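You operate a simulated robot arm through the tools that you are given. There is no shell and no other tool.

The job below is to be done with a simulated robot arm. You get a single attempt, and the scene is never put back.

JOB
Close the reader down: rack its tube, switch off, wipe the white tile.
Fine: the tube goes into the step rack pocket with the number shown; wipe the extract stain with the yellow pad and put it back; the other tubes stay; dry hands at switches and plugs; spill a teaspoon at most. What is to be rubbed or washed off counts as gone when no trace of it is left.

It is judged by the outcome, as a careful person would: the job done as asked, and still so three seconds after it is handed in. It fails if anything else is knocked over, pushed out of place, dropped, spilled or broken.

ROBOT AND FRAMES
A 7-joint arm with a three-finger gripper, fixed in place. Base frame: the origin is on the floor under the middle of its stand, x ahead of it, y to its left, z up; the work surface is at about z = 90. Lengths are in cm, angles in degrees, forces in N, time in s.
It reaches about 97.7 cm from its shoulder. Its first joint turns from -166.0 to 166.0 degrees. Payload 2.69 kg.
The tool frame sits at the grasp point between the pads (the TCP): z along the fingers, y along the line on which they close. The tips reach 2.9 cm beyond it. The gripper opens to 12 cm; its body begins 7.8 cm behind the TCP.
Orientation is that of the tool frame in the base frame, as a unit quaternion [x, y, z, w]. With the fingers straight down and closing along the base's y, the tool's x points along the base's -x, its y along +y and its z along -z.

CONTROLS
- The arm moves only by the tool move_arm. Its argument "motion" is a list of rows, each a list of 3 entries, a list of its own where there are three numbers: the shift along the tool's x, y, z in mm, then the turn, a rotation vector about the tool's x, y, z in degrees, then the opening, from 0 (shut) to 1 (fully open). In form: [[[tx, ty, tz], [wx, wy, wz], hand], ...]. A call has 1 to 20 rows; each row shifts and turns the commanded pose from where the row before left it, along the tool's axes as they then stand. Each row takes 0.2 s and may step no farther than 5 cm and 8.6 degrees from the row before; otherwise, or with a gripper value out of range, the whole call is refused. Where a pose cannot be reached the arm comes as near as it can. A force on the tool above 40 N (or 10 N above the force at the start of the call, whichever is more), or a blocked arm, ends the call early, and 0.2 s more pass. The fingers move at their own pace (about 13.62 cm/s each) and stop on an object; they squeeze with about 43 N. The grip force told is the motor's: it shows also when the fingers shut on nothing. Time passes only in rows, and 0.2 s behind the last, so rows that do not move let the fingers close. The reply holds the time, the measured pose of the TCP, the force on the tool along the base axes, the opening and the grip force, in the units named above and with some noise, with the torque about the TCP (base axes, N m) and any sound that the robot's microphone picked up.
- Cameras (640 x 400 px; columns grow to the right, rows downward): "scene" is fixed at [40.66, -64.99, 167.31]; the picture's right is [0.86, -0.51, 0.00], its down [-0.35, -0.59, -0.73] and it looks along [0.37, 0.63, -0.68] (base axes); focal length 375 px, centre (320, 200). "wrist" rides on the gripper at [6.3, 0, -10.4] in the tool frame; the picture's right is [0.01, 1.00, 0.00], its down [-0.83, 0.00, -0.56] and it looks along [-0.56, 0.00, 0.83] (tool axes); focal length 275 px, centre (320, 200). There is no depth. A picture from a camera that has moved, and an enlarged one, comes with that camera's place and axes in the base frame and with its lens. The place of the scene camera against the robot may be out by one fixed shift of up to 1.8 cm in any direction.
- snapshot(camera): a new picture of that camera. It takes no simulated time.
- lift_body(by): moves the trunk up (or, below 0, down) by that many cm; the arm rides with it, the base frame stays. It gives what a move gives, with no picture.
- zoom(camera, box): a new picture of the part [left, top, right, bottom] of that camera's present view, enlarged. It takes no simulated time.
- finish_job(): hands the job in; it is judged then, once.

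Places have to be worked out from the pictures, the camera data and where the tool is seen. Open the gripper and draw the arm clear of the work before you hand the job in, unless the task says otherwise.

The tools are called after "Emit:" as a command line: name --argument value ..., lists and objects as JSON in quotes. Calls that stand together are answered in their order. move_arm: Moves the arm, as the interface text tells. Its arguments: {"type":"object","properties":{"motion":{"type":"array"}},"required":["motion"]} The other tools are called the same way: lift_body (by) moves the trunk up or down; snapshot (camera) takes a picture; zoom (camera, box) takes an enlarged picture of a part of a camera's view; finish_job () hands the job in.

At the start:

```text
t: 0.0
tcp_pos: [58.56, -1.9, 121.74]
tool_rot: [0.0, 1.0, 0.0, 0.0]
contact_force: [-0.4, -0.3, -0.5]
moment: [-0.02, -0.01, 0.03]
finger_gap: 12.0
gripper_force: 0.1
trunk travel left (down, up): [-42.5, 16.1]
```

scene: 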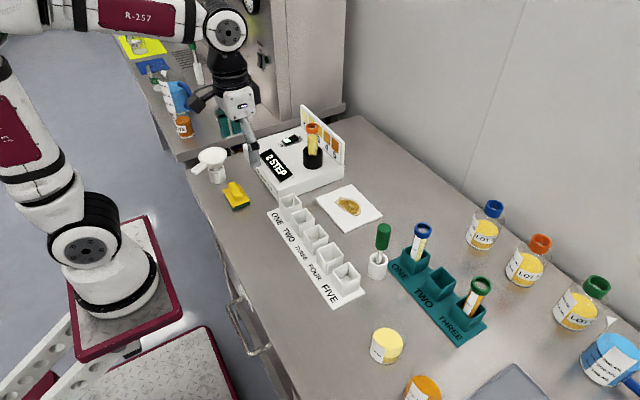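
wrist: 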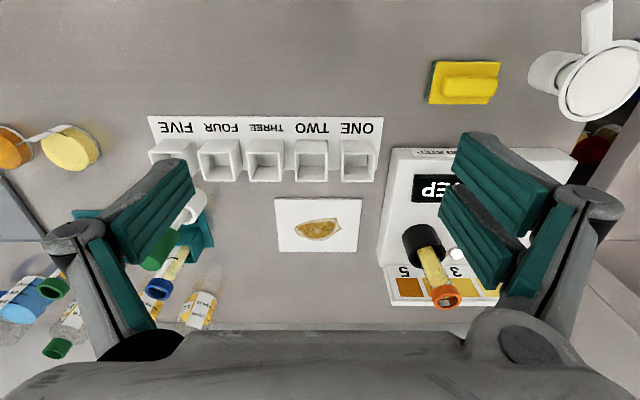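

I start by looking closely at the reader, the racks and the pad before moving anything.

Emit:
zoom --camera "scene" --box '[180, 90, 380, 215]'

Emit:
zoom --camera "scene" --box '[240, 170, 500, 340]'

Emit:
zoom --camera "wrist" --box '[360, 120, 600, 320]'

Emit:
zoom --camera "wrist" --box '[130, 50, 400, 270]'

```text
3.20 times, centred on (280, 152) of scene
camera zoom: at [40.66, -64.99, 167.31], right [0.86, -0.51, 0.0], down [-0.35, -0.59, -0.73], along [0.37, 0.63, -0.68], focal length 1201 px, centre (448, 352)
```

zoom: 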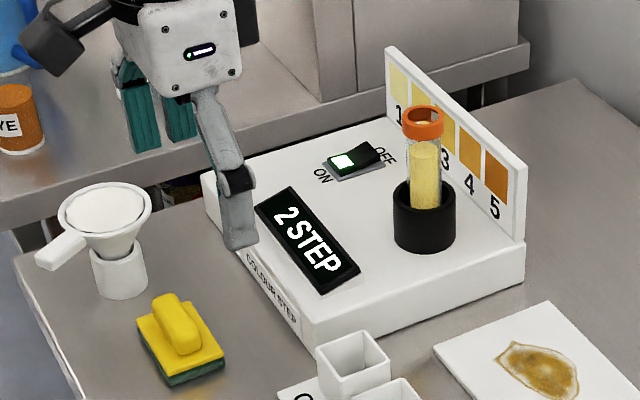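

```text
2.35 times, centred on (370, 255) of scene
camera zoom: at [40.66, -64.99, 167.31], right [0.86, -0.51, 0.0], down [-0.35, -0.59, -0.73], along [0.37, 0.63, -0.68], focal length 883 px, centre (202, 71)
```

zoom: 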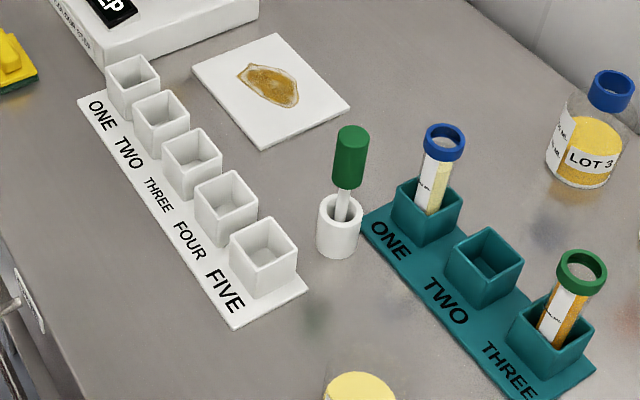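

```text
2.00 times, centred on (480, 220) of wrist
camera zoom: at [52.3, -1.71, 132.12], right [-0.01, 1.0, 0.0], down [0.83, 0.0, 0.56], along [0.56, 0.0, -0.83], focal length 551 px, centre (0, 160)
```

zoom: 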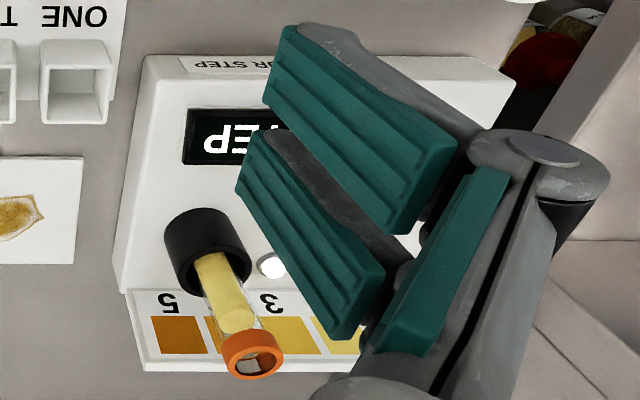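

```text
1.82 times, centred on (265, 160) of wrist
camera zoom: at [52.3, -1.71, 132.12], right [-0.01, 1.0, 0.0], down [0.83, 0.0, 0.56], along [0.56, 0.0, -0.83], focal length 500 px, centre (420, 273)
```

zoom: 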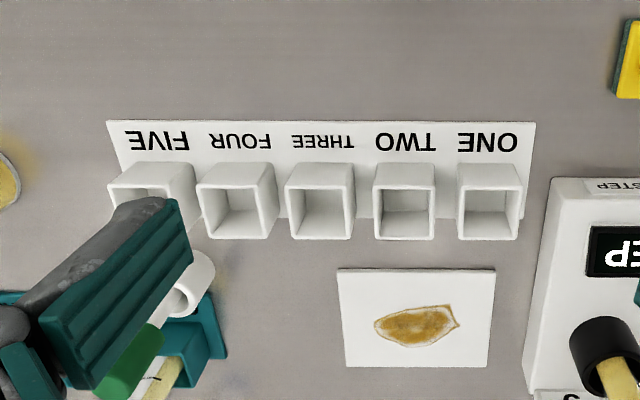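

The display appears to read 2 and the tube sits in a black holder near (86, 16, top about 108). I move the hand 20 cm to the left at this safe height to see the reader, switch and tube in the wrist camera.

Emit:
move_arm --motion '[[[0, 40, 0], [0, 0, 0], 1], [[0, 40, 0], [0, 0, 0], 1], [[0, 40, 0], [0, 0, 0], 1], [[0, 40, 0], [0, 0, 0], 1], [[0, 30, 0], [0, 0, 0], 1], [[0, 0, 0], [0, 0, 0], 1]]'

```text
t: 1.4
tcp_pos: [58.65, 17.21, 121.73]
tool_rot: [0.0, 1.0, 0.0, 0.0]
contact_force: [-0.6, -0.7, -0.2]
moment: [0.02, 0.0, -0.01]
finger_gap: 11.99
gripper_force: 0.1
trunk travel left (down, up): [-42.5, 16.1]
```

The hand now stands in front of the reader; I take pictures from both cameras.

Emit:
snapshot --camera "wrist"

Emit:
snapshot --camera "scene"

Emit:
zoom --camera "wrist" --box '[200, 100, 440, 300]'

```text
taken
camera wrist: at [52.25, 17.2, 132.14], right [-0.01, 1.0, 0.0], down [0.83, 0.0, 0.56], along [0.56, 0.0, -0.83], focal length 275 px, centre (320, 200)
```

wrist: 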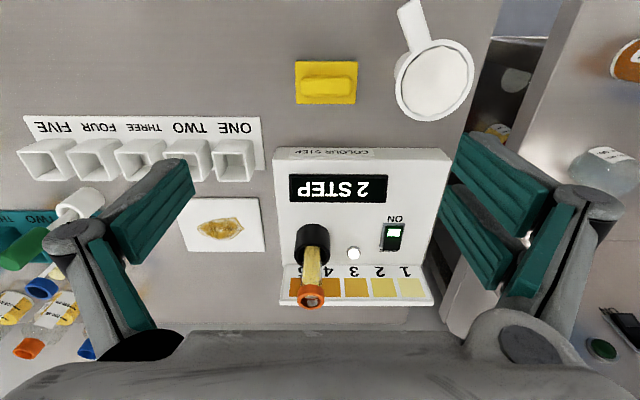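

```text
taken
```

scene: 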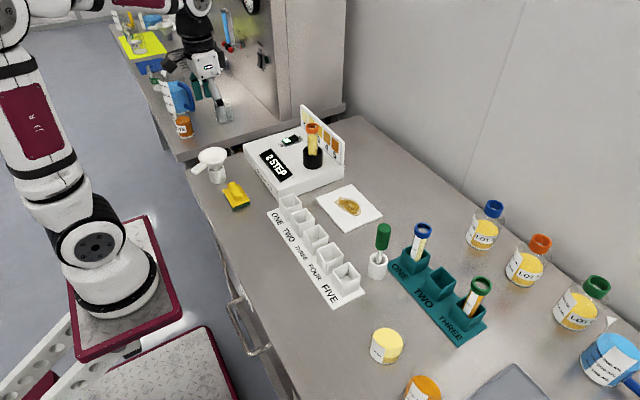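

```text
2.00 times, centred on (320, 200) of wrist
camera zoom: at [52.25, 17.2, 132.14], right [-0.01, 1.0, 0.0], down [0.83, 0.0, 0.56], along [0.56, 0.0, -0.83], focal length 551 px, centre (320, 200)
```

zoom: 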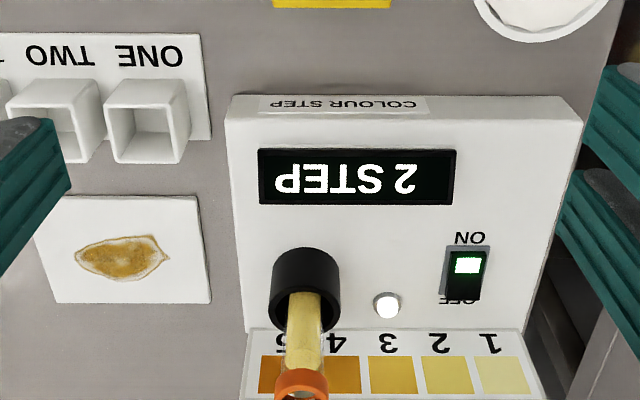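

The display clearly reads "2 STEP", the rocker is ON (lit end toward the robot) with the OFF end raised on the far side. I zoom on the gripper in the scene view to learn the finger layout, and on the reader with the arm out of the way.

Emit:
zoom --camera "scene" --box '[140, 0, 300, 130]'

Emit:
zoom --camera "scene" --box '[235, 95, 355, 205]'

Emit:
zoom --camera "scene" --box '[260, 180, 380, 310]'

Emit:
zoom --camera "scene" --box '[350, 200, 500, 350]'

```text
3.08 times, centred on (220, 65) of scene
camera zoom: at [40.66, -64.99, 167.31], right [0.86, -0.51, 0.0], down [-0.35, -0.59, -0.73], along [0.37, 0.63, -0.68], focal length 1154 px, centre (628, 615)
```

zoom: 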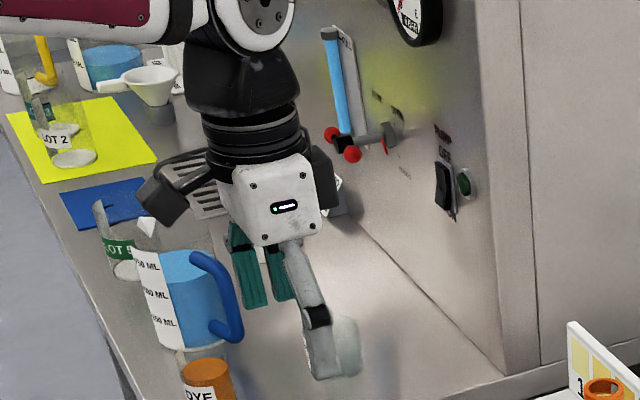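

```text
3.64 times, centred on (295, 150) of scene
camera zoom: at [40.66, -64.99, 167.31], right [0.86, -0.51, 0.0], down [-0.35, -0.59, -0.73], along [0.37, 0.63, -0.68], focal length 1364 px, centre (411, 382)
```

zoom: 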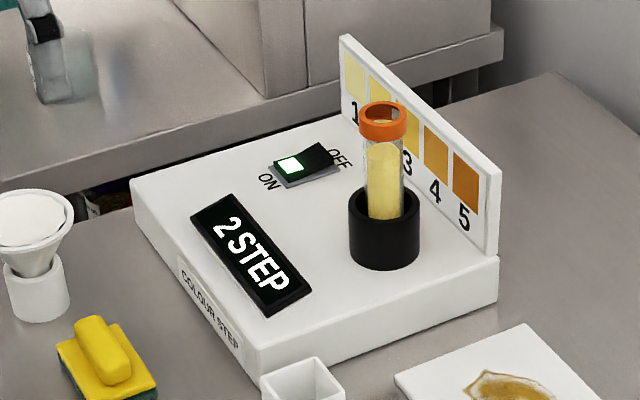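

```text
3.08 times, centred on (320, 245) of scene
camera zoom: at [40.66, -64.99, 167.31], right [0.86, -0.51, 0.0], down [-0.35, -0.59, -0.73], along [0.37, 0.63, -0.68], focal length 1154 px, centre (320, 62)
```

zoom: 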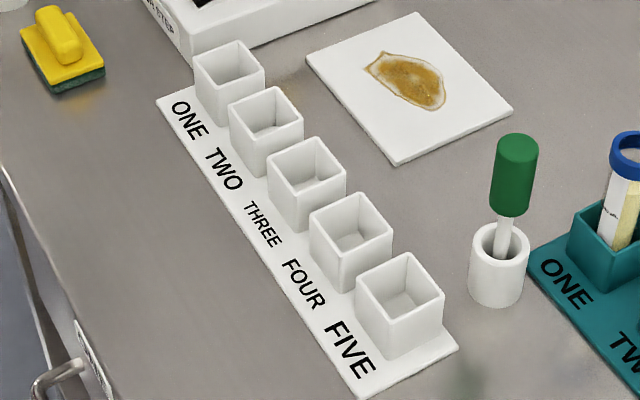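

```text
2.67 times, centred on (425, 275) of scene
camera zoom: at [40.66, -64.99, 167.31], right [0.86, -0.51, 0.0], down [-0.35, -0.59, -0.73], along [0.37, 0.63, -0.68], focal length 1001 px, centre (40, 0)
```

zoom: 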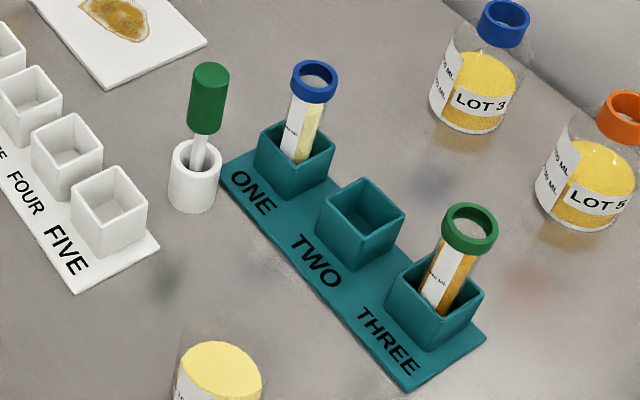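

I now move the hand back over the step rack to measure pocket TWO precisely.

Emit:
move_arm --motion '[[[0, -40, 0], [0, 0, 0], 1], [[0, -40, 0], [0, 0, 0], 1], [[0, -40, 0], [0, 0, 0], 1], [[0, -40, 0], [0, 0, 0], 1], [[0, -20, 0], [0, 0, 0], 1], [[0, 0, 0], [0, 0, 0], 1]]'

Emit:
zoom --camera "wrist" --box '[260, 90, 420, 190]'

Emit:
zoom --camera "wrist" --box '[240, 180, 400, 280]'

```text
t: 2.8
tcp_pos: [58.76, -0.96, 121.75]
tool_rot: [-0.001, 1.0, 0.0, 0.0]
contact_force: [0.0, 0.6, 0.1]
moment: [0.0, 0.0, 0.0]
finger_gap: 12.0
gripper_force: 0.0
trunk travel left (down, up): [-42.5, 16.1]
```

```text
4.00 times, centred on (340, 140) of wrist
camera zoom: at [52.39, -0.9, 132.13], right [-0.01, 1.0, 0.0], down [0.83, 0.0, 0.56], along [0.56, 0.0, -0.83], focal length 1101 px, centre (240, 440)
```

zoom: 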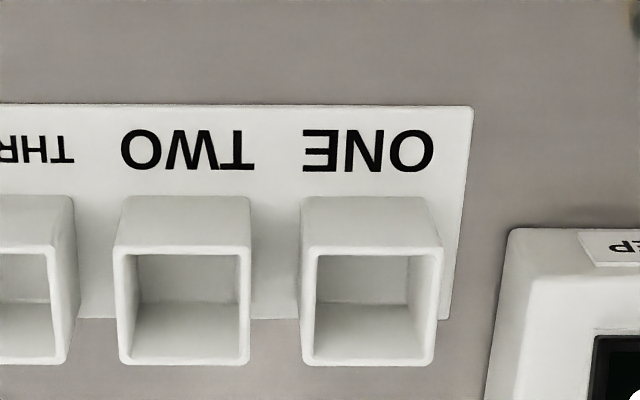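

```text
4.00 times, centred on (320, 230) of wrist
camera zoom: at [52.39, -0.9, 132.13], right [-0.01, 1.0, 0.0], down [0.83, 0.0, 0.56], along [0.56, 0.0, -0.83], focal length 1101 px, centre (320, 80)
```

zoom: 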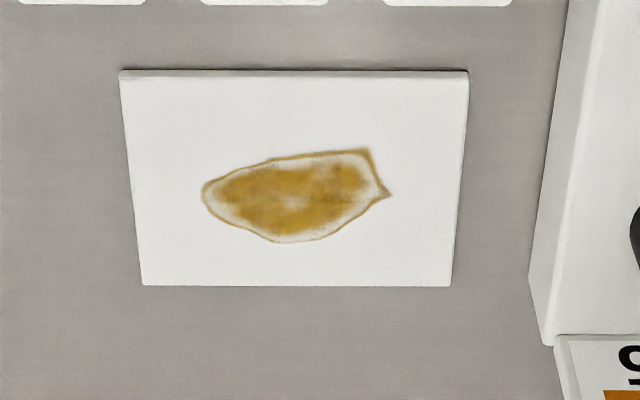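

Pocket TWO is centred near (71.3, −3.0) with its rim at z ≈ 95.4 (inner about 4.1 cm), the tile spans x 80–93, y −10–6, with the stain around (87, −2). I now go toward the tube at about (85.7, 16), staying high above it.

Emit:
move_arm --motion '[[[-33, 28, 0], [0, 0, 0], 1], [[-33, 28, 0], [0, 0, 0], 1], [[-33, 28, 0], [0, 0, 0], 1], [[-33, 28, 0], [0, 0, 0], 1], [[-33, 28, 0], [0, 0, 0], 1], [[-33, 28, 0], [0, 0, 0], 1], [[0, 0, 0], [0, 0, 0], 1]]'

Emit:
snapshot --camera "wrist"

Emit:
snapshot --camera "scene"

```text
t: 4.4
tcp_pos: [78.24, 15.93, 122.2]
tool_rot: [0.0, 1.0, 0.0, 0.0]
contact_force: [-0.4, 0.4, 0.1]
moment: [0.04, 0.01, 0.03]
finger_gap: 12.02
gripper_force: 0.2
trunk travel left (down, up): [-42.5, 16.1]
```

```text
taken
camera wrist: at [72.02, 15.91, 132.58], right [-0.01, 1.0, 0.0], down [0.83, 0.0, 0.56], along [0.56, 0.0, -0.83], focal length 275 px, centre (320, 200)
```

wrist: 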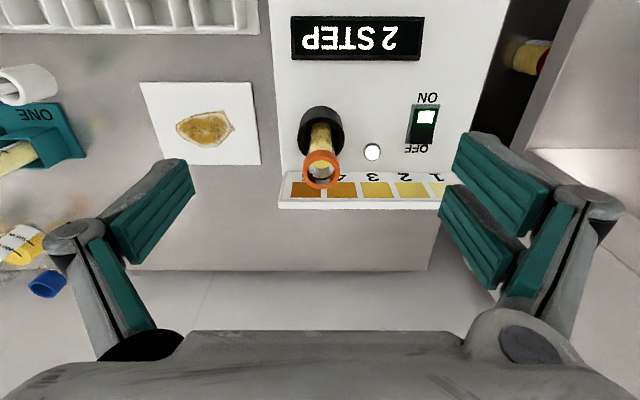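

```text
taken
```

scene: 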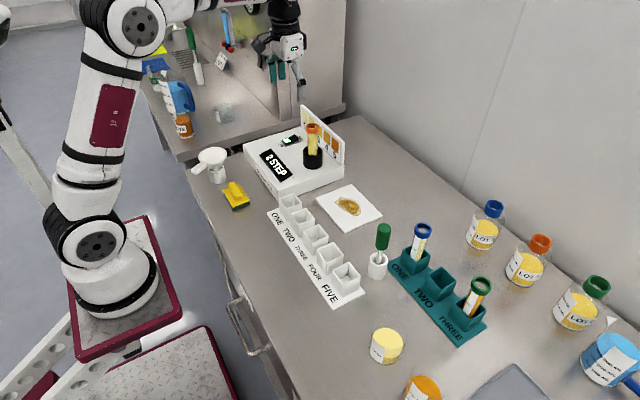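

The tube ring is around (85, 16, 108). I zoom to refine the tube and holder centre from this second viewpoint.

Emit:
zoom --camera "wrist" --box '[260, 80, 460, 220]'

Emit:
zoom --camera "scene" --box '[230, 0, 360, 120]'

```text
2.86 times, centred on (360, 150) of wrist
camera zoom: at [72.02, 15.91, 132.58], right [-0.01, 1.0, 0.0], down [0.83, 0.0, 0.56], along [0.56, 0.0, -0.83], focal length 786 px, centre (206, 343)
```

zoom: 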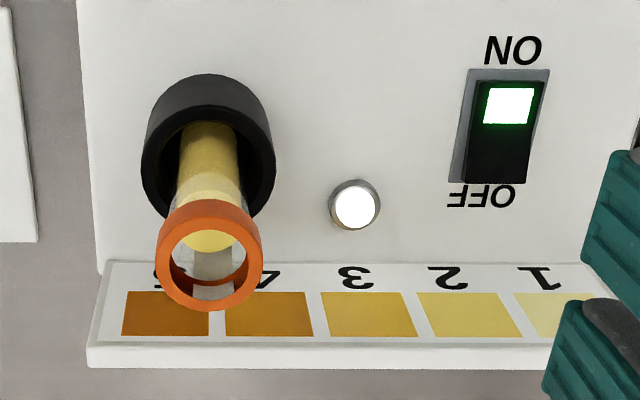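

```text
3.33 times, centred on (295, 60) of scene
camera zoom: at [40.66, -64.99, 167.31], right [0.86, -0.51, 0.0], down [-0.35, -0.59, -0.73], along [0.37, 0.63, -0.68], focal length 1251 px, centre (403, 667)
```

zoom: 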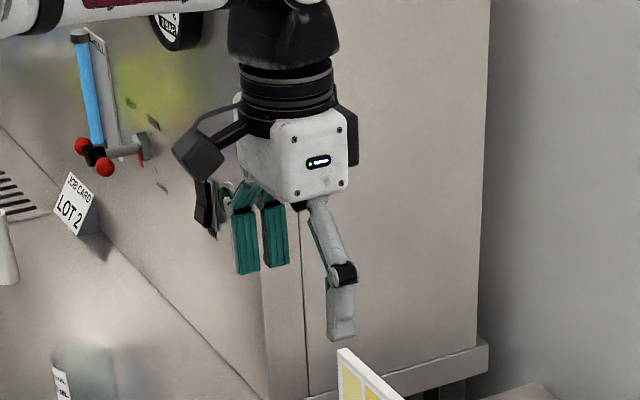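

The tube axis is at about (84.9, 16.0), holder rim z ≈ 99, ring bottom ≈ 106.8, panel face x ≈ 92.3. I move over the tube at height first and check the pose.

Emit:
move_arm --motion '[[[-33, 0, 0], [0, 0, 0], 1], [[-33, 0, 0], [0, 0, 0], 1], [[0, 0, 0], [0, 0, 0], 1], [[0, 0, 0], [0, 0, 0], 1]]'

Emit:
snapshot --camera "wrist"

```text
t: 5.4
tcp_pos: [85.04, 15.51, 122.0]
tool_rot: [0.0, 1.0, 0.0, 0.0]
contact_force: [-0.1, 0.1, 0.3]
moment: [0.0, -0.01, 0.04]
finger_gap: 12.0
gripper_force: 0.0
trunk travel left (down, up): [-42.5, 16.1]
```

```text
taken
camera wrist: at [78.75, 15.63, 132.43], right [-0.01, 1.0, 0.0], down [0.83, 0.0, 0.56], along [0.56, 0.0, -0.83], focal length 275 px, centre (320, 200)
```

wrist: 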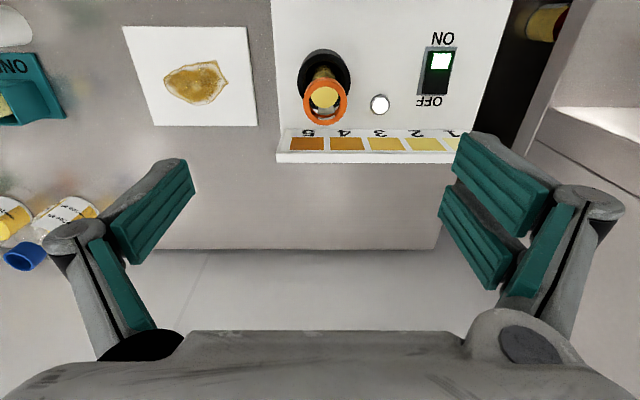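

The ring is at (84.8, 16.05) and the hand at (85.05, 15.6), so I correct 4 mm in y and lower until the tips straddle the ring, then check.

Emit:
move_arm --motion '[[[1, 4, 40], [0, 0, 0], 1], [[0, 0, 40], [0, 0, 0], 1], [[0, 0, 30], [0, 0, 0], 1], [[0, 0, 20], [0, 0, 0], 1], [[0, 0, 0], [0, 0, 0], 1], [[0, 0, 0], [0, 0, 0], 1]]'

Emit:
snapshot --camera "wrist"

Emit:
zoom --camera "scene" --box '[230, 60, 390, 180]'

```text
t: 6.8
tcp_pos: [85.07, 16.61, 108.79]
tool_rot: [0.0, 1.0, 0.0, 0.0]
contact_force: [1.3, 0.2, -0.5]
moment: [0.04, 0.0, -0.03]
finger_gap: 11.99
gripper_force: 0.2
trunk travel left (down, up): [-42.5, 16.1]
```

```text
taken
camera wrist: at [78.73, 16.52, 119.21], right [-0.01, 1.0, 0.0], down [0.83, 0.0, 0.56], along [0.56, 0.0, -0.83], focal length 275 px, centre (320, 200)
```

wrist: 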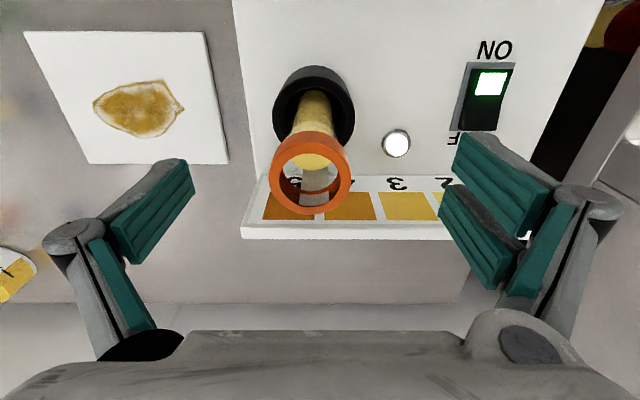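

```text
3.33 times, centred on (310, 120) of scene
camera zoom: at [40.66, -64.99, 167.31], right [0.86, -0.51, 0.0], down [-0.35, -0.59, -0.73], along [0.37, 0.63, -0.68], focal length 1251 px, centre (353, 467)
```

zoom: 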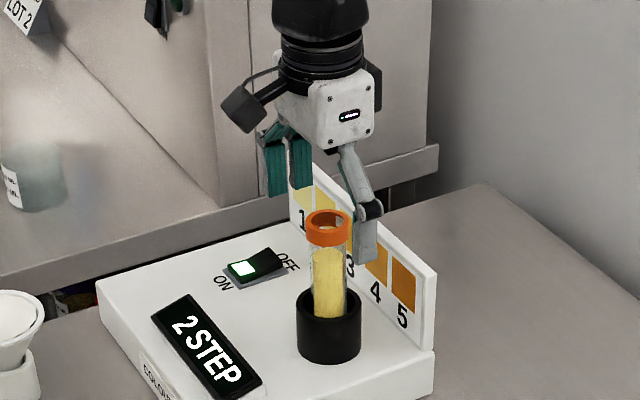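

The ring triangulates to (84.75, 16.1); I correct a few millimetres and lower to grasp height (TCP z ≈ 102.8), still open.

Emit:
move_arm --motion '[[[1, -2, 20], [0, 0, 0], 1], [[1, -2, 20], [0, 0, 0], 1], [[0, 0, 18], [0, 0, 0], 1], [[0, 0, 0], [0, 0, 0], 1], [[0, 0, 0], [0, 0, 0], 1]]'

Emit:
snapshot --camera "wrist"

Emit:
zoom --camera "scene" --box '[230, 60, 390, 180]'

```text
t: 8.0
tcp_pos: [84.62, 16.16, 102.89]
tool_rot: [0.0, 1.0, -0.001, 0.0]
contact_force: [0.9, -0.1, -0.7]
moment: [0.02, 0.03, 0.01]
finger_gap: 11.98
gripper_force: 0.1
trunk travel left (down, up): [-42.5, 16.1]
```

```text
taken
camera wrist: at [78.27, 16.14, 113.24], right [-0.01, 1.0, 0.0], down [0.83, 0.0, 0.56], along [0.56, 0.0, -0.83], focal length 275 px, centre (320, 200)
```

wrist: 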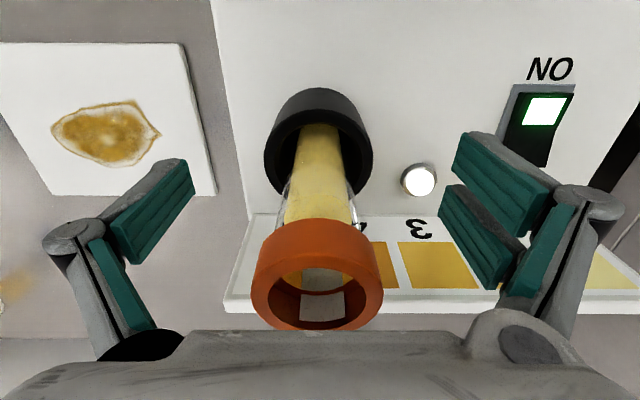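

```text
3.33 times, centred on (310, 120) of scene
camera zoom: at [40.66, -64.99, 167.31], right [0.86, -0.51, 0.0], down [-0.35, -0.59, -0.73], along [0.37, 0.63, -0.68], focal length 1251 px, centre (353, 467)
```

zoom: 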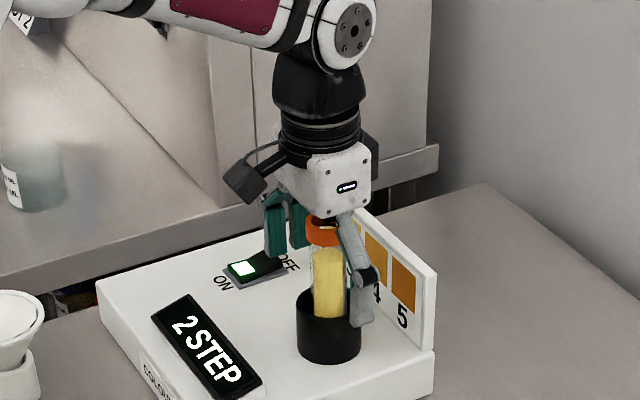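

The tube is centred between the pads, with the tips about 0.9 cm above the holder rim. I close gently in stages.

Emit:
move_arm --motion '[[[0, 0, 0], [0, 0, 0], 0.6], [[0, 0, 0], [0, 0, 0], 0.4], [[0, 0, 0], [0, 0, 0], 0.3], [[0, 0, 0], [0, 0, 0], 0.25], [[0, 0, 0], [0, 0, 0], 0.2], [[0, 0, 0], [0, 0, 0], 0.1], [[0, 0, 0], [0, 0, 0], 0], [[0, 0, 0], [0, 0, 0], 0]]'

Emit:
snapshot --camera "wrist"

Emit:
zoom --camera "scene" --box '[230, 60, 390, 180]'

```text
t: 9.8
tcp_pos: [84.6, 16.15, 102.89]
tool_rot: [-0.001, 1.0, 0.0, 0.001]
contact_force: [0.8, -0.5, -0.7]
moment: [0.02, -0.01, 0.0]
finger_gap: 3.0
gripper_force: 43.2
trunk travel left (down, up): [-42.5, 16.1]
```

```text
taken
camera wrist: at [78.26, 16.15, 113.25], right [-0.01, 1.0, 0.0], down [0.83, 0.0, 0.56], along [0.56, 0.0, -0.83], focal length 275 px, centre (320, 200)
```

wrist: 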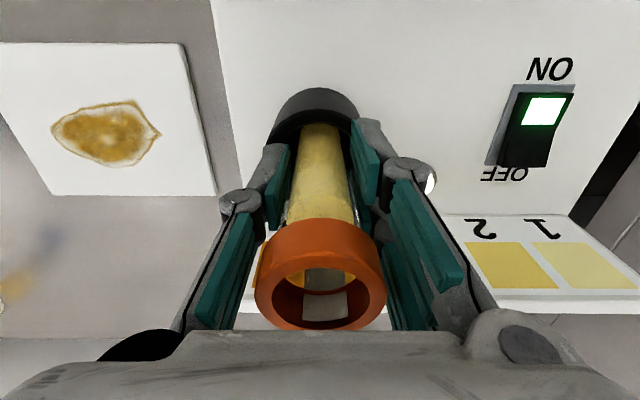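

```text
3.33 times, centred on (310, 120) of scene
camera zoom: at [40.66, -64.99, 167.31], right [0.86, -0.51, 0.0], down [-0.35, -0.59, -0.73], along [0.37, 0.63, -0.68], focal length 1251 px, centre (353, 467)
```

zoom: 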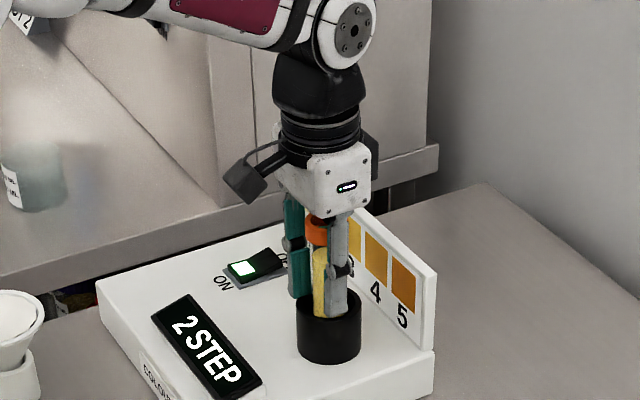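

The gripper holds the tube (gap 3.0 cm, 43 N). I lift it straight up gently.

Emit:
move_arm --motion '[[[0, 0, -5], [0, 0, 0], 0], [[0, 0, -10], [0, 0, 0], 0], [[0, 0, -15], [0, 0, 0], 0], [[0, 0, -20], [0, 0, 0], 0], [[0, 0, -20], [0, 0, 0], 0], [[0, 0, -20], [0, 0, 0], 0], [[0, 0, -20], [0, 0, 0], 0], [[0, 0, -10], [0, 0, 0], 0], [[0, 0, -5], [0, 0, 0], 0], [[0, 0, 0], [0, 0, 0], 0]]'

Emit:
snapshot --camera "wrist"

Emit:
zoom --camera "scene" --box '[230, 60, 390, 180]'

```text
t: 12.0
tcp_pos: [84.75, 16.18, 115.45]
tool_rot: [0.0, 1.0, 0.0, 0.0]
contact_force: [0.0, 0.0, -0.4]
moment: [-0.02, 0.03, -0.04]
finger_gap: 3.01
gripper_force: 42.9
trunk travel left (down, up): [-42.5, 16.1]
```

```text
taken
camera wrist: at [78.4, 16.14, 125.75], right [-0.01, 1.0, 0.0], down [0.83, 0.0, 0.56], along [0.56, 0.0, -0.83], focal length 275 px, centre (320, 200)
```

wrist: 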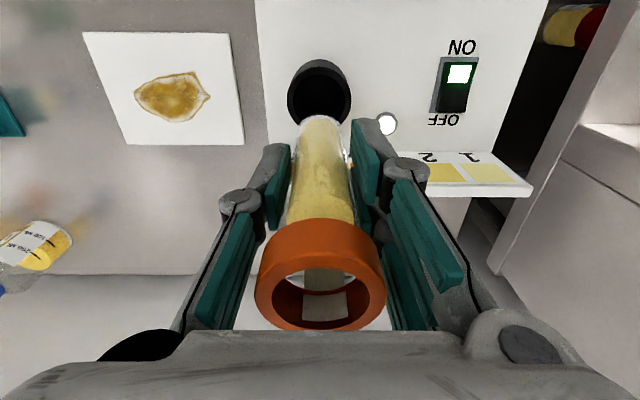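

```text
3.33 times, centred on (310, 120) of scene
camera zoom: at [40.66, -64.99, 167.31], right [0.86, -0.51, 0.0], down [-0.35, -0.59, -0.73], along [0.37, 0.63, -0.68], focal length 1251 px, centre (353, 467)
```

zoom: 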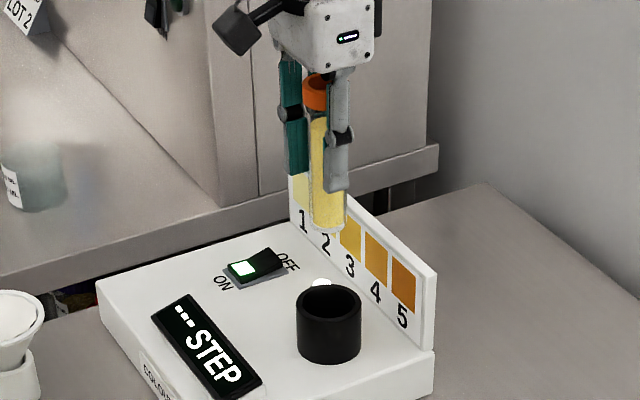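

The tube is out, upright, and the display cleared to dashes after its removal. I carry it gently, upright, over to pocket TWO at (71.3, −3.0).

Emit:
move_arm --motion '[[[4.6, -6.5, 0], [0, 0, 0], 0], [[8.6, -12.3, 0], [0, 0, 0], 0], [[12.7, -18, 0], [0, 0, 0], 0], [[14.4, -20.5, 0], [0, 0, 0], 0], [[14.4, -20.5, 0], [0, 0, 0], 0], [[14.4, -20.5, 0], [0, 0, 0], 0], [[14.4, -20.5, 0], [0, 0, 0], 0], [[14.4, -20.5, 0], [0, 0, 0], 0], [[12.7, -18, 0], [0, 0, 0], 0], [[8.6, -12.3, 0], [0, 0, 0], 0], [[5.8, -8.2, 0], [0, 0, 0], 0], [[4.6, -6.5, 0], [0, 0, 0], 0], [[2, -3, 0], [0, 0, 0], 0], [[0, 0, 0], [0, 0, 0], 0], [[0, 0, 0], [0, 0, 0], 0]]'

Emit:
snapshot --camera "wrist"

Emit:
zoom --camera "scene" --box '[220, 90, 400, 280]'

```text
t: 15.2
tcp_pos: [71.36, -2.78, 115.45]
tool_rot: [0.0, 1.0, 0.0, 0.0]
contact_force: [0.9, -1.0, 0.5]
moment: [-0.01, -0.03, 0.03]
finger_gap: 3.01
gripper_force: 42.9
trunk travel left (down, up): [-42.5, 16.1]
```

```text
taken
camera wrist: at [65.16, -2.79, 125.84], right [-0.01, 1.0, 0.0], down [0.83, 0.0, 0.56], along [0.56, 0.0, -0.83], focal length 275 px, centre (320, 200)
```

wrist: 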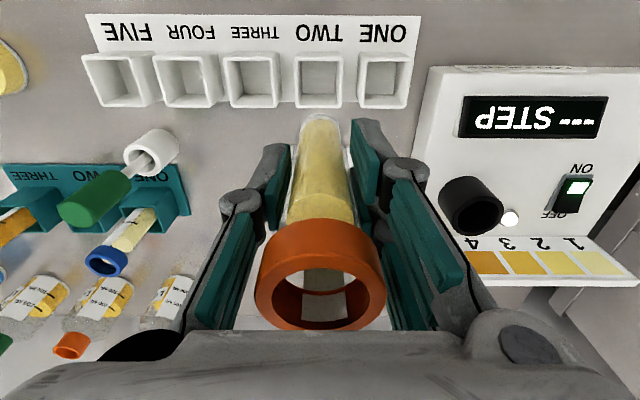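

```text
2.11 times, centred on (310, 185) of scene
camera zoom: at [40.66, -64.99, 167.31], right [0.86, -0.51, 0.0], down [-0.35, -0.59, -0.73], along [0.37, 0.63, -0.68], focal length 790 px, centre (341, 232)
```

zoom: 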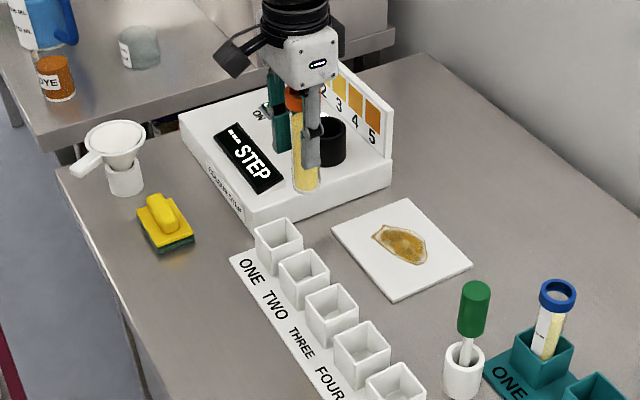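

The tube hangs above the rack; I zoom on pocket TWO to align before lowering.

Emit:
zoom --camera "wrist" --box '[240, 20, 400, 140]'

Emit:
zoom --camera "scene" --box '[260, 110, 350, 180]'

```text
3.33 times, centred on (320, 80) of wrist
camera zoom: at [65.16, -2.79, 125.84], right [-0.01, 1.0, 0.0], down [0.83, 0.0, 0.56], along [0.56, 0.0, -0.83], focal length 918 px, centre (320, 600)
```

zoom: 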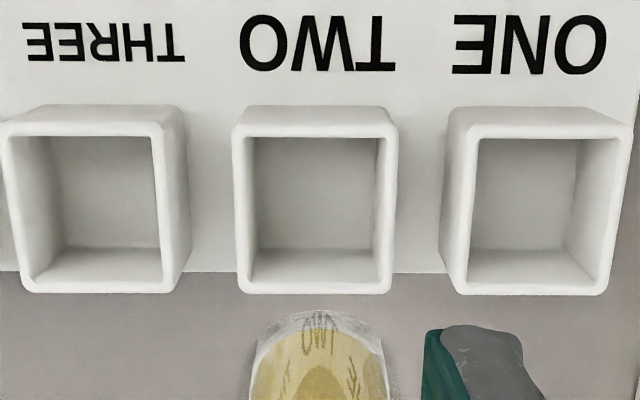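

```text
5.71 times, centred on (305, 145) of scene
camera zoom: at [40.66, -64.99, 167.31], right [0.86, -0.51, 0.0], down [-0.35, -0.59, -0.73], along [0.37, 0.63, -0.68], focal length 2144 px, centre (406, 514)
```

zoom: 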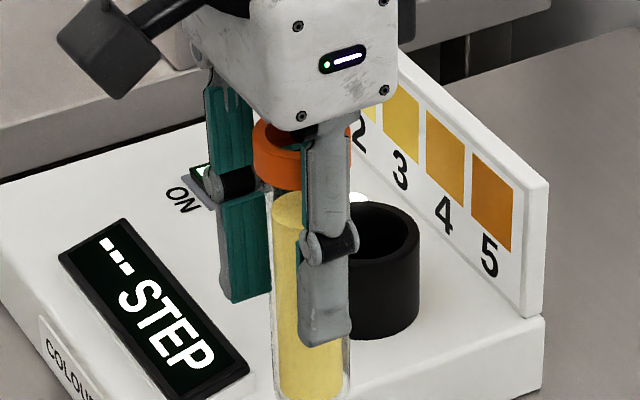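

The pocket is centred at (71.2, −2.96). I look closer at the tube itself to judge whether it hangs truly vertical and where its bottom end is.

Emit:
zoom --camera "scene" --box '[280, 125, 350, 190]'

Emit:
zoom --camera "wrist" --box '[240, 100, 400, 340]'

```text
6.15 times, centred on (315, 158) of scene
camera zoom: at [40.66, -64.99, 167.31], right [0.86, -0.51, 0.0], down [-0.35, -0.59, -0.73], along [0.37, 0.63, -0.68], focal length 2309 px, centre (351, 462)
```

zoom: 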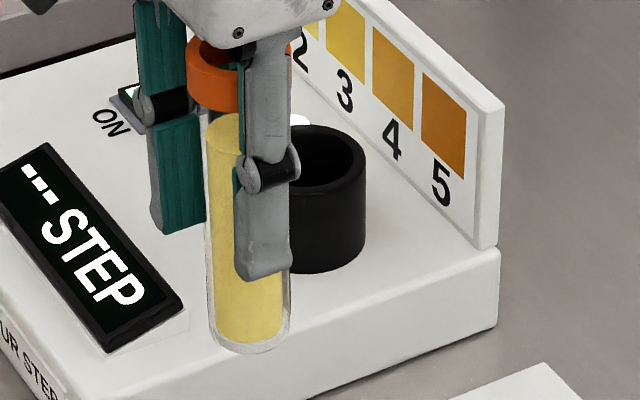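

```text
1.67 times, centred on (320, 220) of wrist
camera zoom: at [65.16, -2.79, 125.84], right [-0.01, 1.0, 0.0], down [0.83, 0.0, 0.56], along [0.56, 0.0, -0.83], focal length 459 px, centre (320, 167)
```

zoom: 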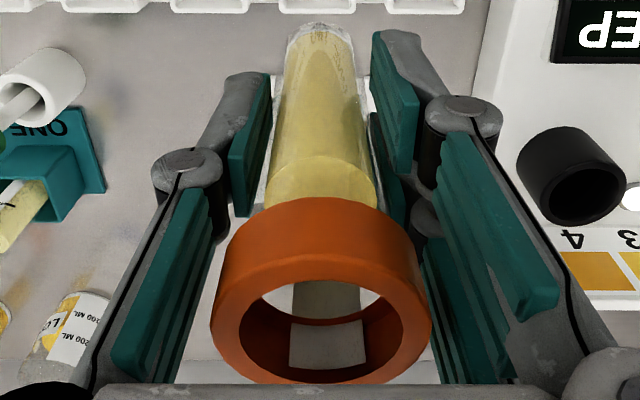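

The tube is vertical but its axis is about 0.55 cm farther in x than the TCP (held slightly off-centre in the pads), its bottom about 8.5 cm below the TCP. I shift 7 mm back and 2 mm right, then lower until the bottom is about 2 cm above the rim.

Emit:
move_arm --motion '[[[4, -1, 5], [0, 0, 0], 0], [[3, -1, 15], [0, 0, 0], 0], [[0, 0, 20], [0, 0, 0], 0], [[0, 0, 20], [0, 0, 0], 0], [[0, 0, 15], [0, 0, 0], 0], [[0, 0, 5], [0, 0, 0], 0], [[0, 0, 0], [0, 0, 0], 0], [[0, 0, 0], [0, 0, 0], 0]]'

Emit:
zoom --camera "wrist" --box '[220, 0, 420, 150]'

Emit:
zoom --camera "scene" --box '[260, 140, 350, 230]'

```text
t: 17.0
tcp_pos: [70.76, -2.92, 107.42]
tool_rot: [0.0, 1.0, 0.0, 0.0]
contact_force: [0.3, 0.4, -0.8]
moment: [0.0, -0.03, 0.01]
finger_gap: 3.01
gripper_force: 43.4
trunk travel left (down, up): [-42.5, 16.1]
```

```text
2.67 times, centred on (320, 75) of wrist
camera zoom: at [64.4, -2.91, 117.79], right [-0.01, 1.0, 0.0], down [0.83, 0.0, 0.56], along [0.56, 0.0, -0.83], focal length 734 px, centre (320, 533)
```

zoom: 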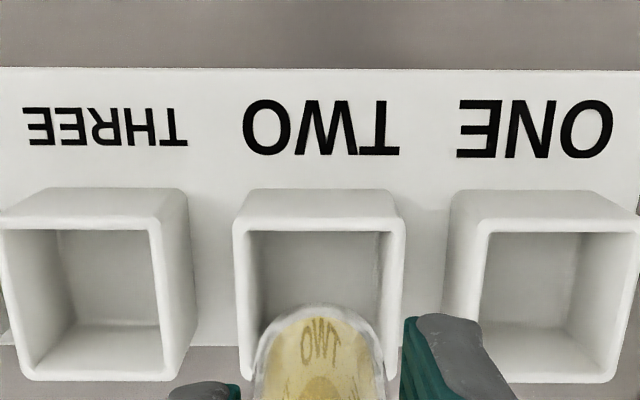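

```text
4.44 times, centred on (305, 185) of scene
camera zoom: at [40.66, -64.99, 167.31], right [0.86, -0.51, 0.0], down [-0.35, -0.59, -0.73], along [0.37, 0.63, -0.68], focal length 1668 px, centre (387, 267)
```

zoom: 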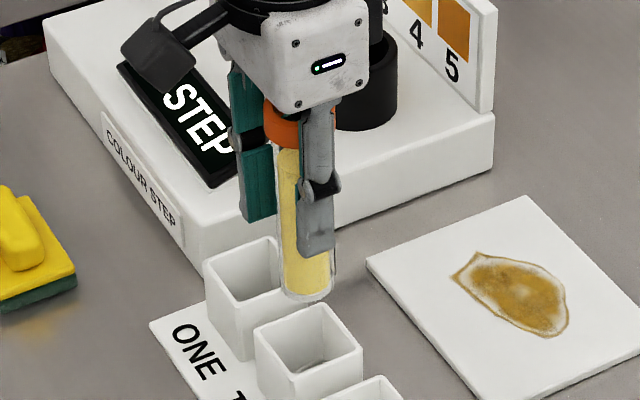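

Tube and pocket TWO line up in both views. I lower it into the pocket mouth, slowly.

Emit:
move_arm --motion '[[[0, 0, 8], [0, 0, 0], 0], [[0, 0, 12], [0, 0, 0], 0], [[0, 0, 12], [0, 0, 0], 0], [[0, 0, 8], [0, 0, 0], 0], [[0, 0, 5], [0, 0, 0], 0], [[0, 0, 0], [0, 0, 0], 0], [[0, 0, 0], [0, 0, 0], 0]]'

Emit:
snapshot --camera "wrist"

Emit:
zoom --camera "scene" --box '[260, 140, 350, 230]'

```text
t: 18.6
tcp_pos: [70.75, -2.85, 102.93]
tool_rot: [-0.001, 1.0, 0.0, 0.0]
contact_force: [-0.1, 0.0, -0.6]
moment: [0.01, 0.01, 0.01]
finger_gap: 3.02
gripper_force: 43.3
trunk travel left (down, up): [-42.5, 16.1]
```

```text
taken
camera wrist: at [64.54, -2.88, 113.4], right [-0.01, 1.0, 0.0], down [0.83, 0.0, 0.56], along [0.56, 0.0, -0.83], focal length 275 px, centre (320, 200)
```

wrist: 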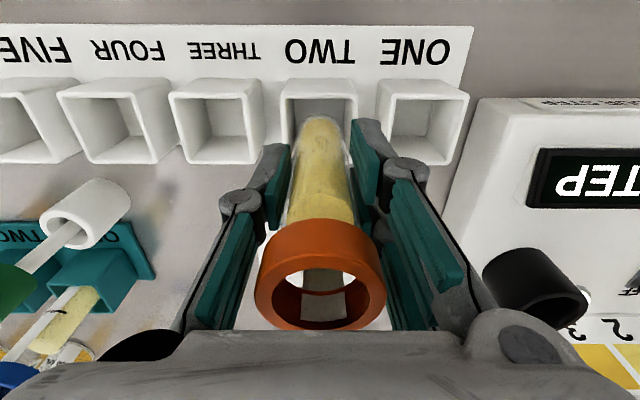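

```text
4.44 times, centred on (305, 185) of scene
camera zoom: at [40.66, -64.99, 167.31], right [0.86, -0.51, 0.0], down [-0.35, -0.59, -0.73], along [0.37, 0.63, -0.68], focal length 1668 px, centre (387, 267)
```

zoom: 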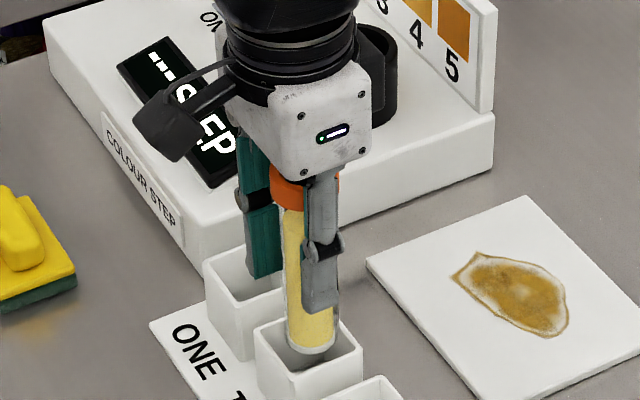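

The tube bottom is entering pocket TWO, centred. I continue down in small steps while watching the vertical force.

Emit:
move_arm --motion '[[[0, 0, 6], [0, 0, 0], 0], [[0, 0, 6], [0, 0, 0], 0], [[0, 0, 5], [0, 0, 0], 0], [[0, 0, 3], [0, 0, 0], 0], [[0, 0, 0], [0, 0, 0], 0]]'

Emit:
zoom --camera "scene" --box '[260, 140, 350, 230]'

```text
t: 19.8
tcp_pos: [70.9, -2.95, 100.84]
tool_rot: [0.0, 1.0, 0.0, 0.001]
contact_force: [-0.1, 0.5, -0.3]
moment: [-0.02, -0.01, 0.0]
finger_gap: 2.98
gripper_force: 42.8
trunk travel left (down, up): [-42.5, 16.1]
```

```text
4.44 times, centred on (305, 185) of scene
camera zoom: at [40.66, -64.99, 167.31], right [0.86, -0.51, 0.0], down [-0.35, -0.59, -0.73], along [0.37, 0.63, -0.68], focal length 1668 px, centre (387, 267)
```

zoom: 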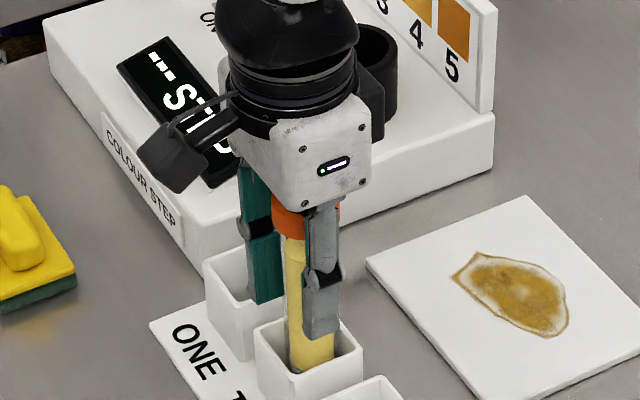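

No contact yet; tips are at about z = 97.9, rims at 95.4. I lower a few more millimetres.

Emit:
move_arm --motion '[[[0, 0, 3], [0, 0, 0], 0], [[0, 0, 3], [0, 0, 0], 0], [[0, 0, 2], [0, 0, 0], 0], [[0, 0, 0], [0, 0, 0], 0]]'

```text
t: 20.8
tcp_pos: [70.95, -2.92, 100.16]
tool_rot: [0.0, 1.0, 0.0, 0.0]
contact_force: [0.4, -0.3, -0.5]
moment: [0.01, -0.01, 0.01]
finger_gap: 3.04
gripper_force: 43.2
trunk travel left (down, up): [-42.5, 16.1]
```

Still free; I go on in 2 mm steps.

Emit:
move_arm --motion '[[[0, 0, 2], [0, 0, 0], 0], [[0, 0, 2], [0, 0, 0], 0], [[0, 0, 0], [0, 0, 0], 0]]'

Emit:
snapshot --camera "wrist"

Emit:
zoom --camera "scene" --box '[270, 170, 340, 230]'

```text
t: 21.6
tcp_pos: [70.66, -3.06, 99.71]
tool_rot: [0.0, 1.0, 0.0, 0.0]
contact_force: [-0.1, 0.0, -0.5]
moment: [0.0, -0.05, 0.0]
finger_gap: 3.01
gripper_force: 42.4
trunk travel left (down, up): [-42.5, 16.1]
```

```text
taken
camera wrist: at [64.42, -2.83, 110.1], right [-0.01, 1.0, 0.0], down [0.83, 0.0, 0.56], along [0.56, 0.0, -0.83], focal length 275 px, centre (320, 200)
```

wrist: 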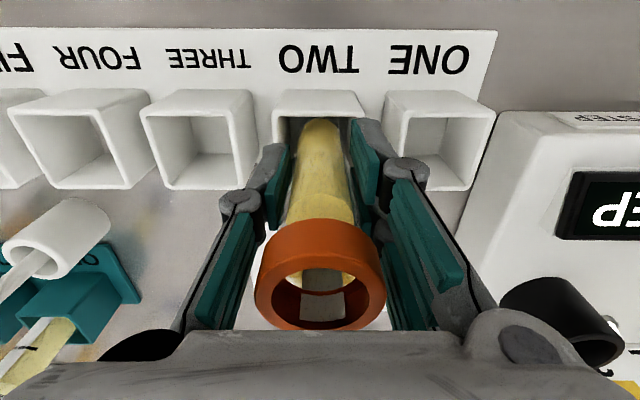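

```text
6.67 times, centred on (305, 200) of scene
camera zoom: at [40.66, -64.99, 167.31], right [0.86, -0.51, 0.0], down [-0.35, -0.59, -0.73], along [0.37, 0.63, -0.68], focal length 2501 px, centre (420, 200)
```

zoom: 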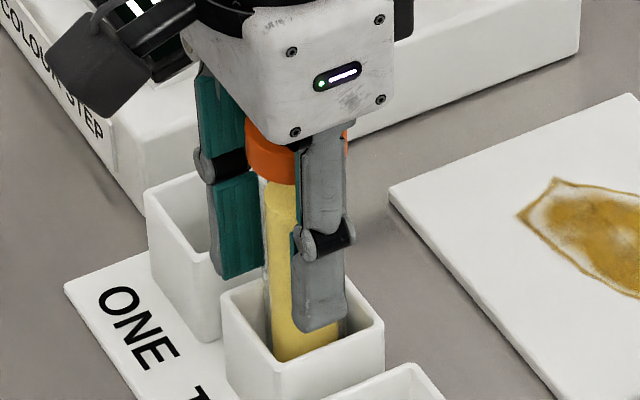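

Still no contact, tips about 1.4 cm over the rims; two more small steps.

Emit:
move_arm --motion '[[[0, 0, 2], [0, 0, 0], 0], [[0, 0, 2], [0, 0, 0], 0], [[0, 0, 0], [0, 0, 0], 0]]'

```text
t: 22.4
tcp_pos: [70.75, -2.89, 99.31]
tool_rot: [0.0, 1.0, -0.001, 0.0]
contact_force: [-0.7, -0.4, 0.0]
moment: [0.01, 0.0, -0.01]
finger_gap: 2.99
gripper_force: 43.0
trunk travel left (down, up): [-42.5, 16.1]
```

No contact force yet; another 3 mm, keeping the tips above the rims.

Emit:
move_arm --motion '[[[0, 0, 2], [0, 0, 0], 0], [[0, 0, 1], [0, 0, 0], 0], [[0, 0, 0], [0, 0, 0], 0]]'

Emit:
zoom --camera "scene" --box '[270, 170, 340, 230]'

Emit:
zoom --camera "wrist" --box '[240, 60, 400, 180]'

```text
t: 23.2
tcp_pos: [70.86, -2.98, 99.04]
tool_rot: [0.001, 1.0, 0.001, 0.0]
contact_force: [-0.3, 0.0, -0.4]
moment: [0.0, 0.01, -0.01]
finger_gap: 3.01
gripper_force: 42.7
trunk travel left (down, up): [-42.5, 16.1]
```

```text
6.67 times, centred on (305, 200) of scene
camera zoom: at [40.66, -64.99, 167.31], right [0.86, -0.51, 0.0], down [-0.35, -0.59, -0.73], along [0.37, 0.63, -0.68], focal length 2501 px, centre (420, 200)
```

zoom: 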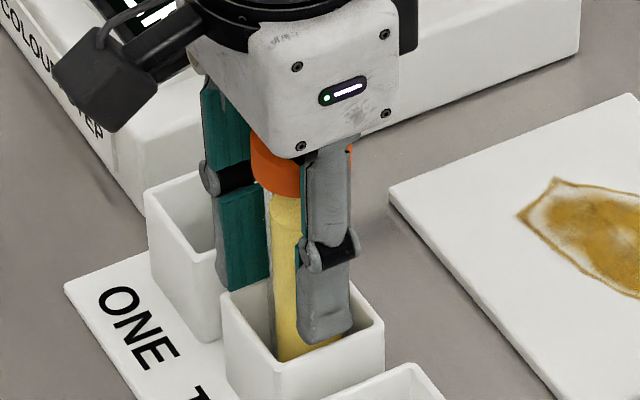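

```text
3.33 times, centred on (320, 120) of wrist
camera zoom: at [64.58, -2.9, 109.43], right [-0.01, 1.0, 0.0], down [0.83, 0.0, 0.56], along [0.56, 0.0, -0.83], focal length 918 px, centre (320, 467)
```

zoom: 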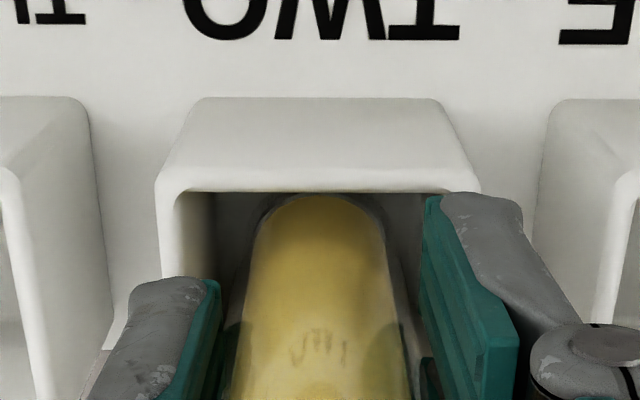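

The bottom should be within a few millimetres of the floor. I try 1 mm steps with force watch.

Emit:
move_arm --motion '[[[0, 0, 1.5], [0, 0, 0], 0], [[0, 0, 1.5], [0, 0, 0], 0], [[0, 0, 0], [0, 0, 0], 0]]'

```text
t: 24.0
tcp_pos: [70.83, -2.96, 98.76]
tool_rot: [0.0, 1.0, 0.0, 0.0]
contact_force: [-0.1, 0.6, 0.0]
moment: [0.02, 0.02, -0.02]
finger_gap: 3.02
gripper_force: 43.0
trunk travel left (down, up): [-42.5, 16.1]
```

Still none; one last 2 mm, then I'll release with the tube essentially on the floor of the pocket.

Emit:
move_arm --motion '[[[0, 0, 1], [0, 0, 0], 0], [[0, 0, 1], [0, 0, 0], 0], [[0, 0, 0], [0, 0, 0], 0]]'

Emit:
zoom --camera "scene" --box '[270, 170, 340, 230]'

```text
t: 24.8
tcp_pos: [70.97, -2.79, 98.65]
tool_rot: [0.0, 1.0, 0.0, -0.001]
contact_force: [-0.6, -0.2, -0.4]
moment: [-0.02, 0.0, 0.0]
finger_gap: 3.0
gripper_force: 43.0
trunk travel left (down, up): [-42.5, 16.1]
```

```text
6.67 times, centred on (305, 200) of scene
camera zoom: at [40.66, -64.99, 167.31], right [0.86, -0.51, 0.0], down [-0.35, -0.59, -0.73], along [0.37, 0.63, -0.68], focal length 2501 px, centre (420, 200)
```

zoom: 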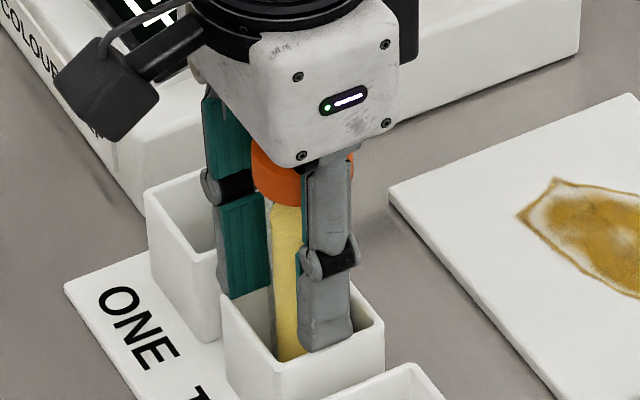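

The fingertips are about at rim level, so I release here with a small opening and look whether the tube settles.

Emit:
move_arm --motion '[[[0, 0, 0], [0, 0, 0], 0.27], [[0, 0, 0], [0, 0, 0], 0.3], [[0, 0, 0], [0, 0, 0], 0.34], [[0, 0, 0], [0, 0, 0], 0.34]]'

Emit:
snapshot --camera "wrist"

Emit:
zoom --camera "scene" --box '[270, 170, 340, 230]'

```text
t: 25.8
tcp_pos: [70.91, -2.97, 98.57]
tool_rot: [0.001, 1.0, -0.001, 0.0]
contact_force: [0.2, 0.1, -0.3]
moment: [0.0, 0.01, -0.02]
finger_gap: 4.11
gripper_force: 0.0
trunk travel left (down, up): [-42.5, 16.1]
```

```text
taken
camera wrist: at [64.62, -2.85, 108.93], right [-0.01, 1.0, 0.0], down [0.83, 0.0, 0.56], along [0.56, 0.0, -0.83], focal length 275 px, centre (320, 200)
```

wrist: 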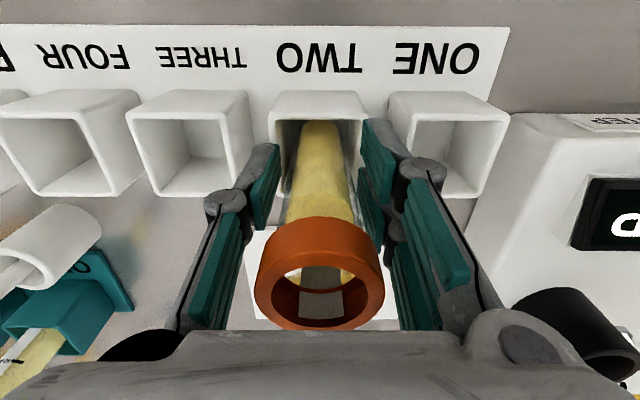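

```text
6.67 times, centred on (305, 200) of scene
camera zoom: at [40.66, -64.99, 167.31], right [0.86, -0.51, 0.0], down [-0.35, -0.59, -0.73], along [0.37, 0.63, -0.68], focal length 2501 px, centre (420, 200)
```

zoom: 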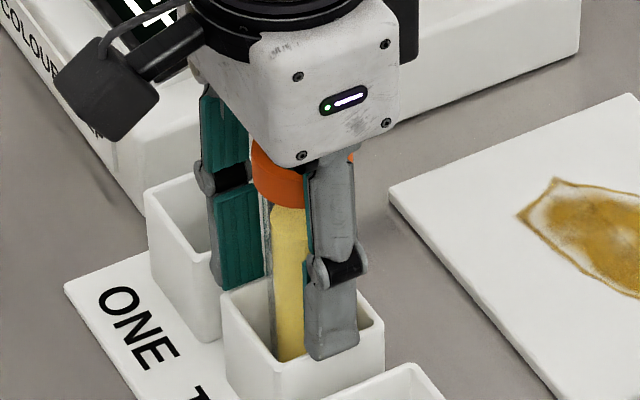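

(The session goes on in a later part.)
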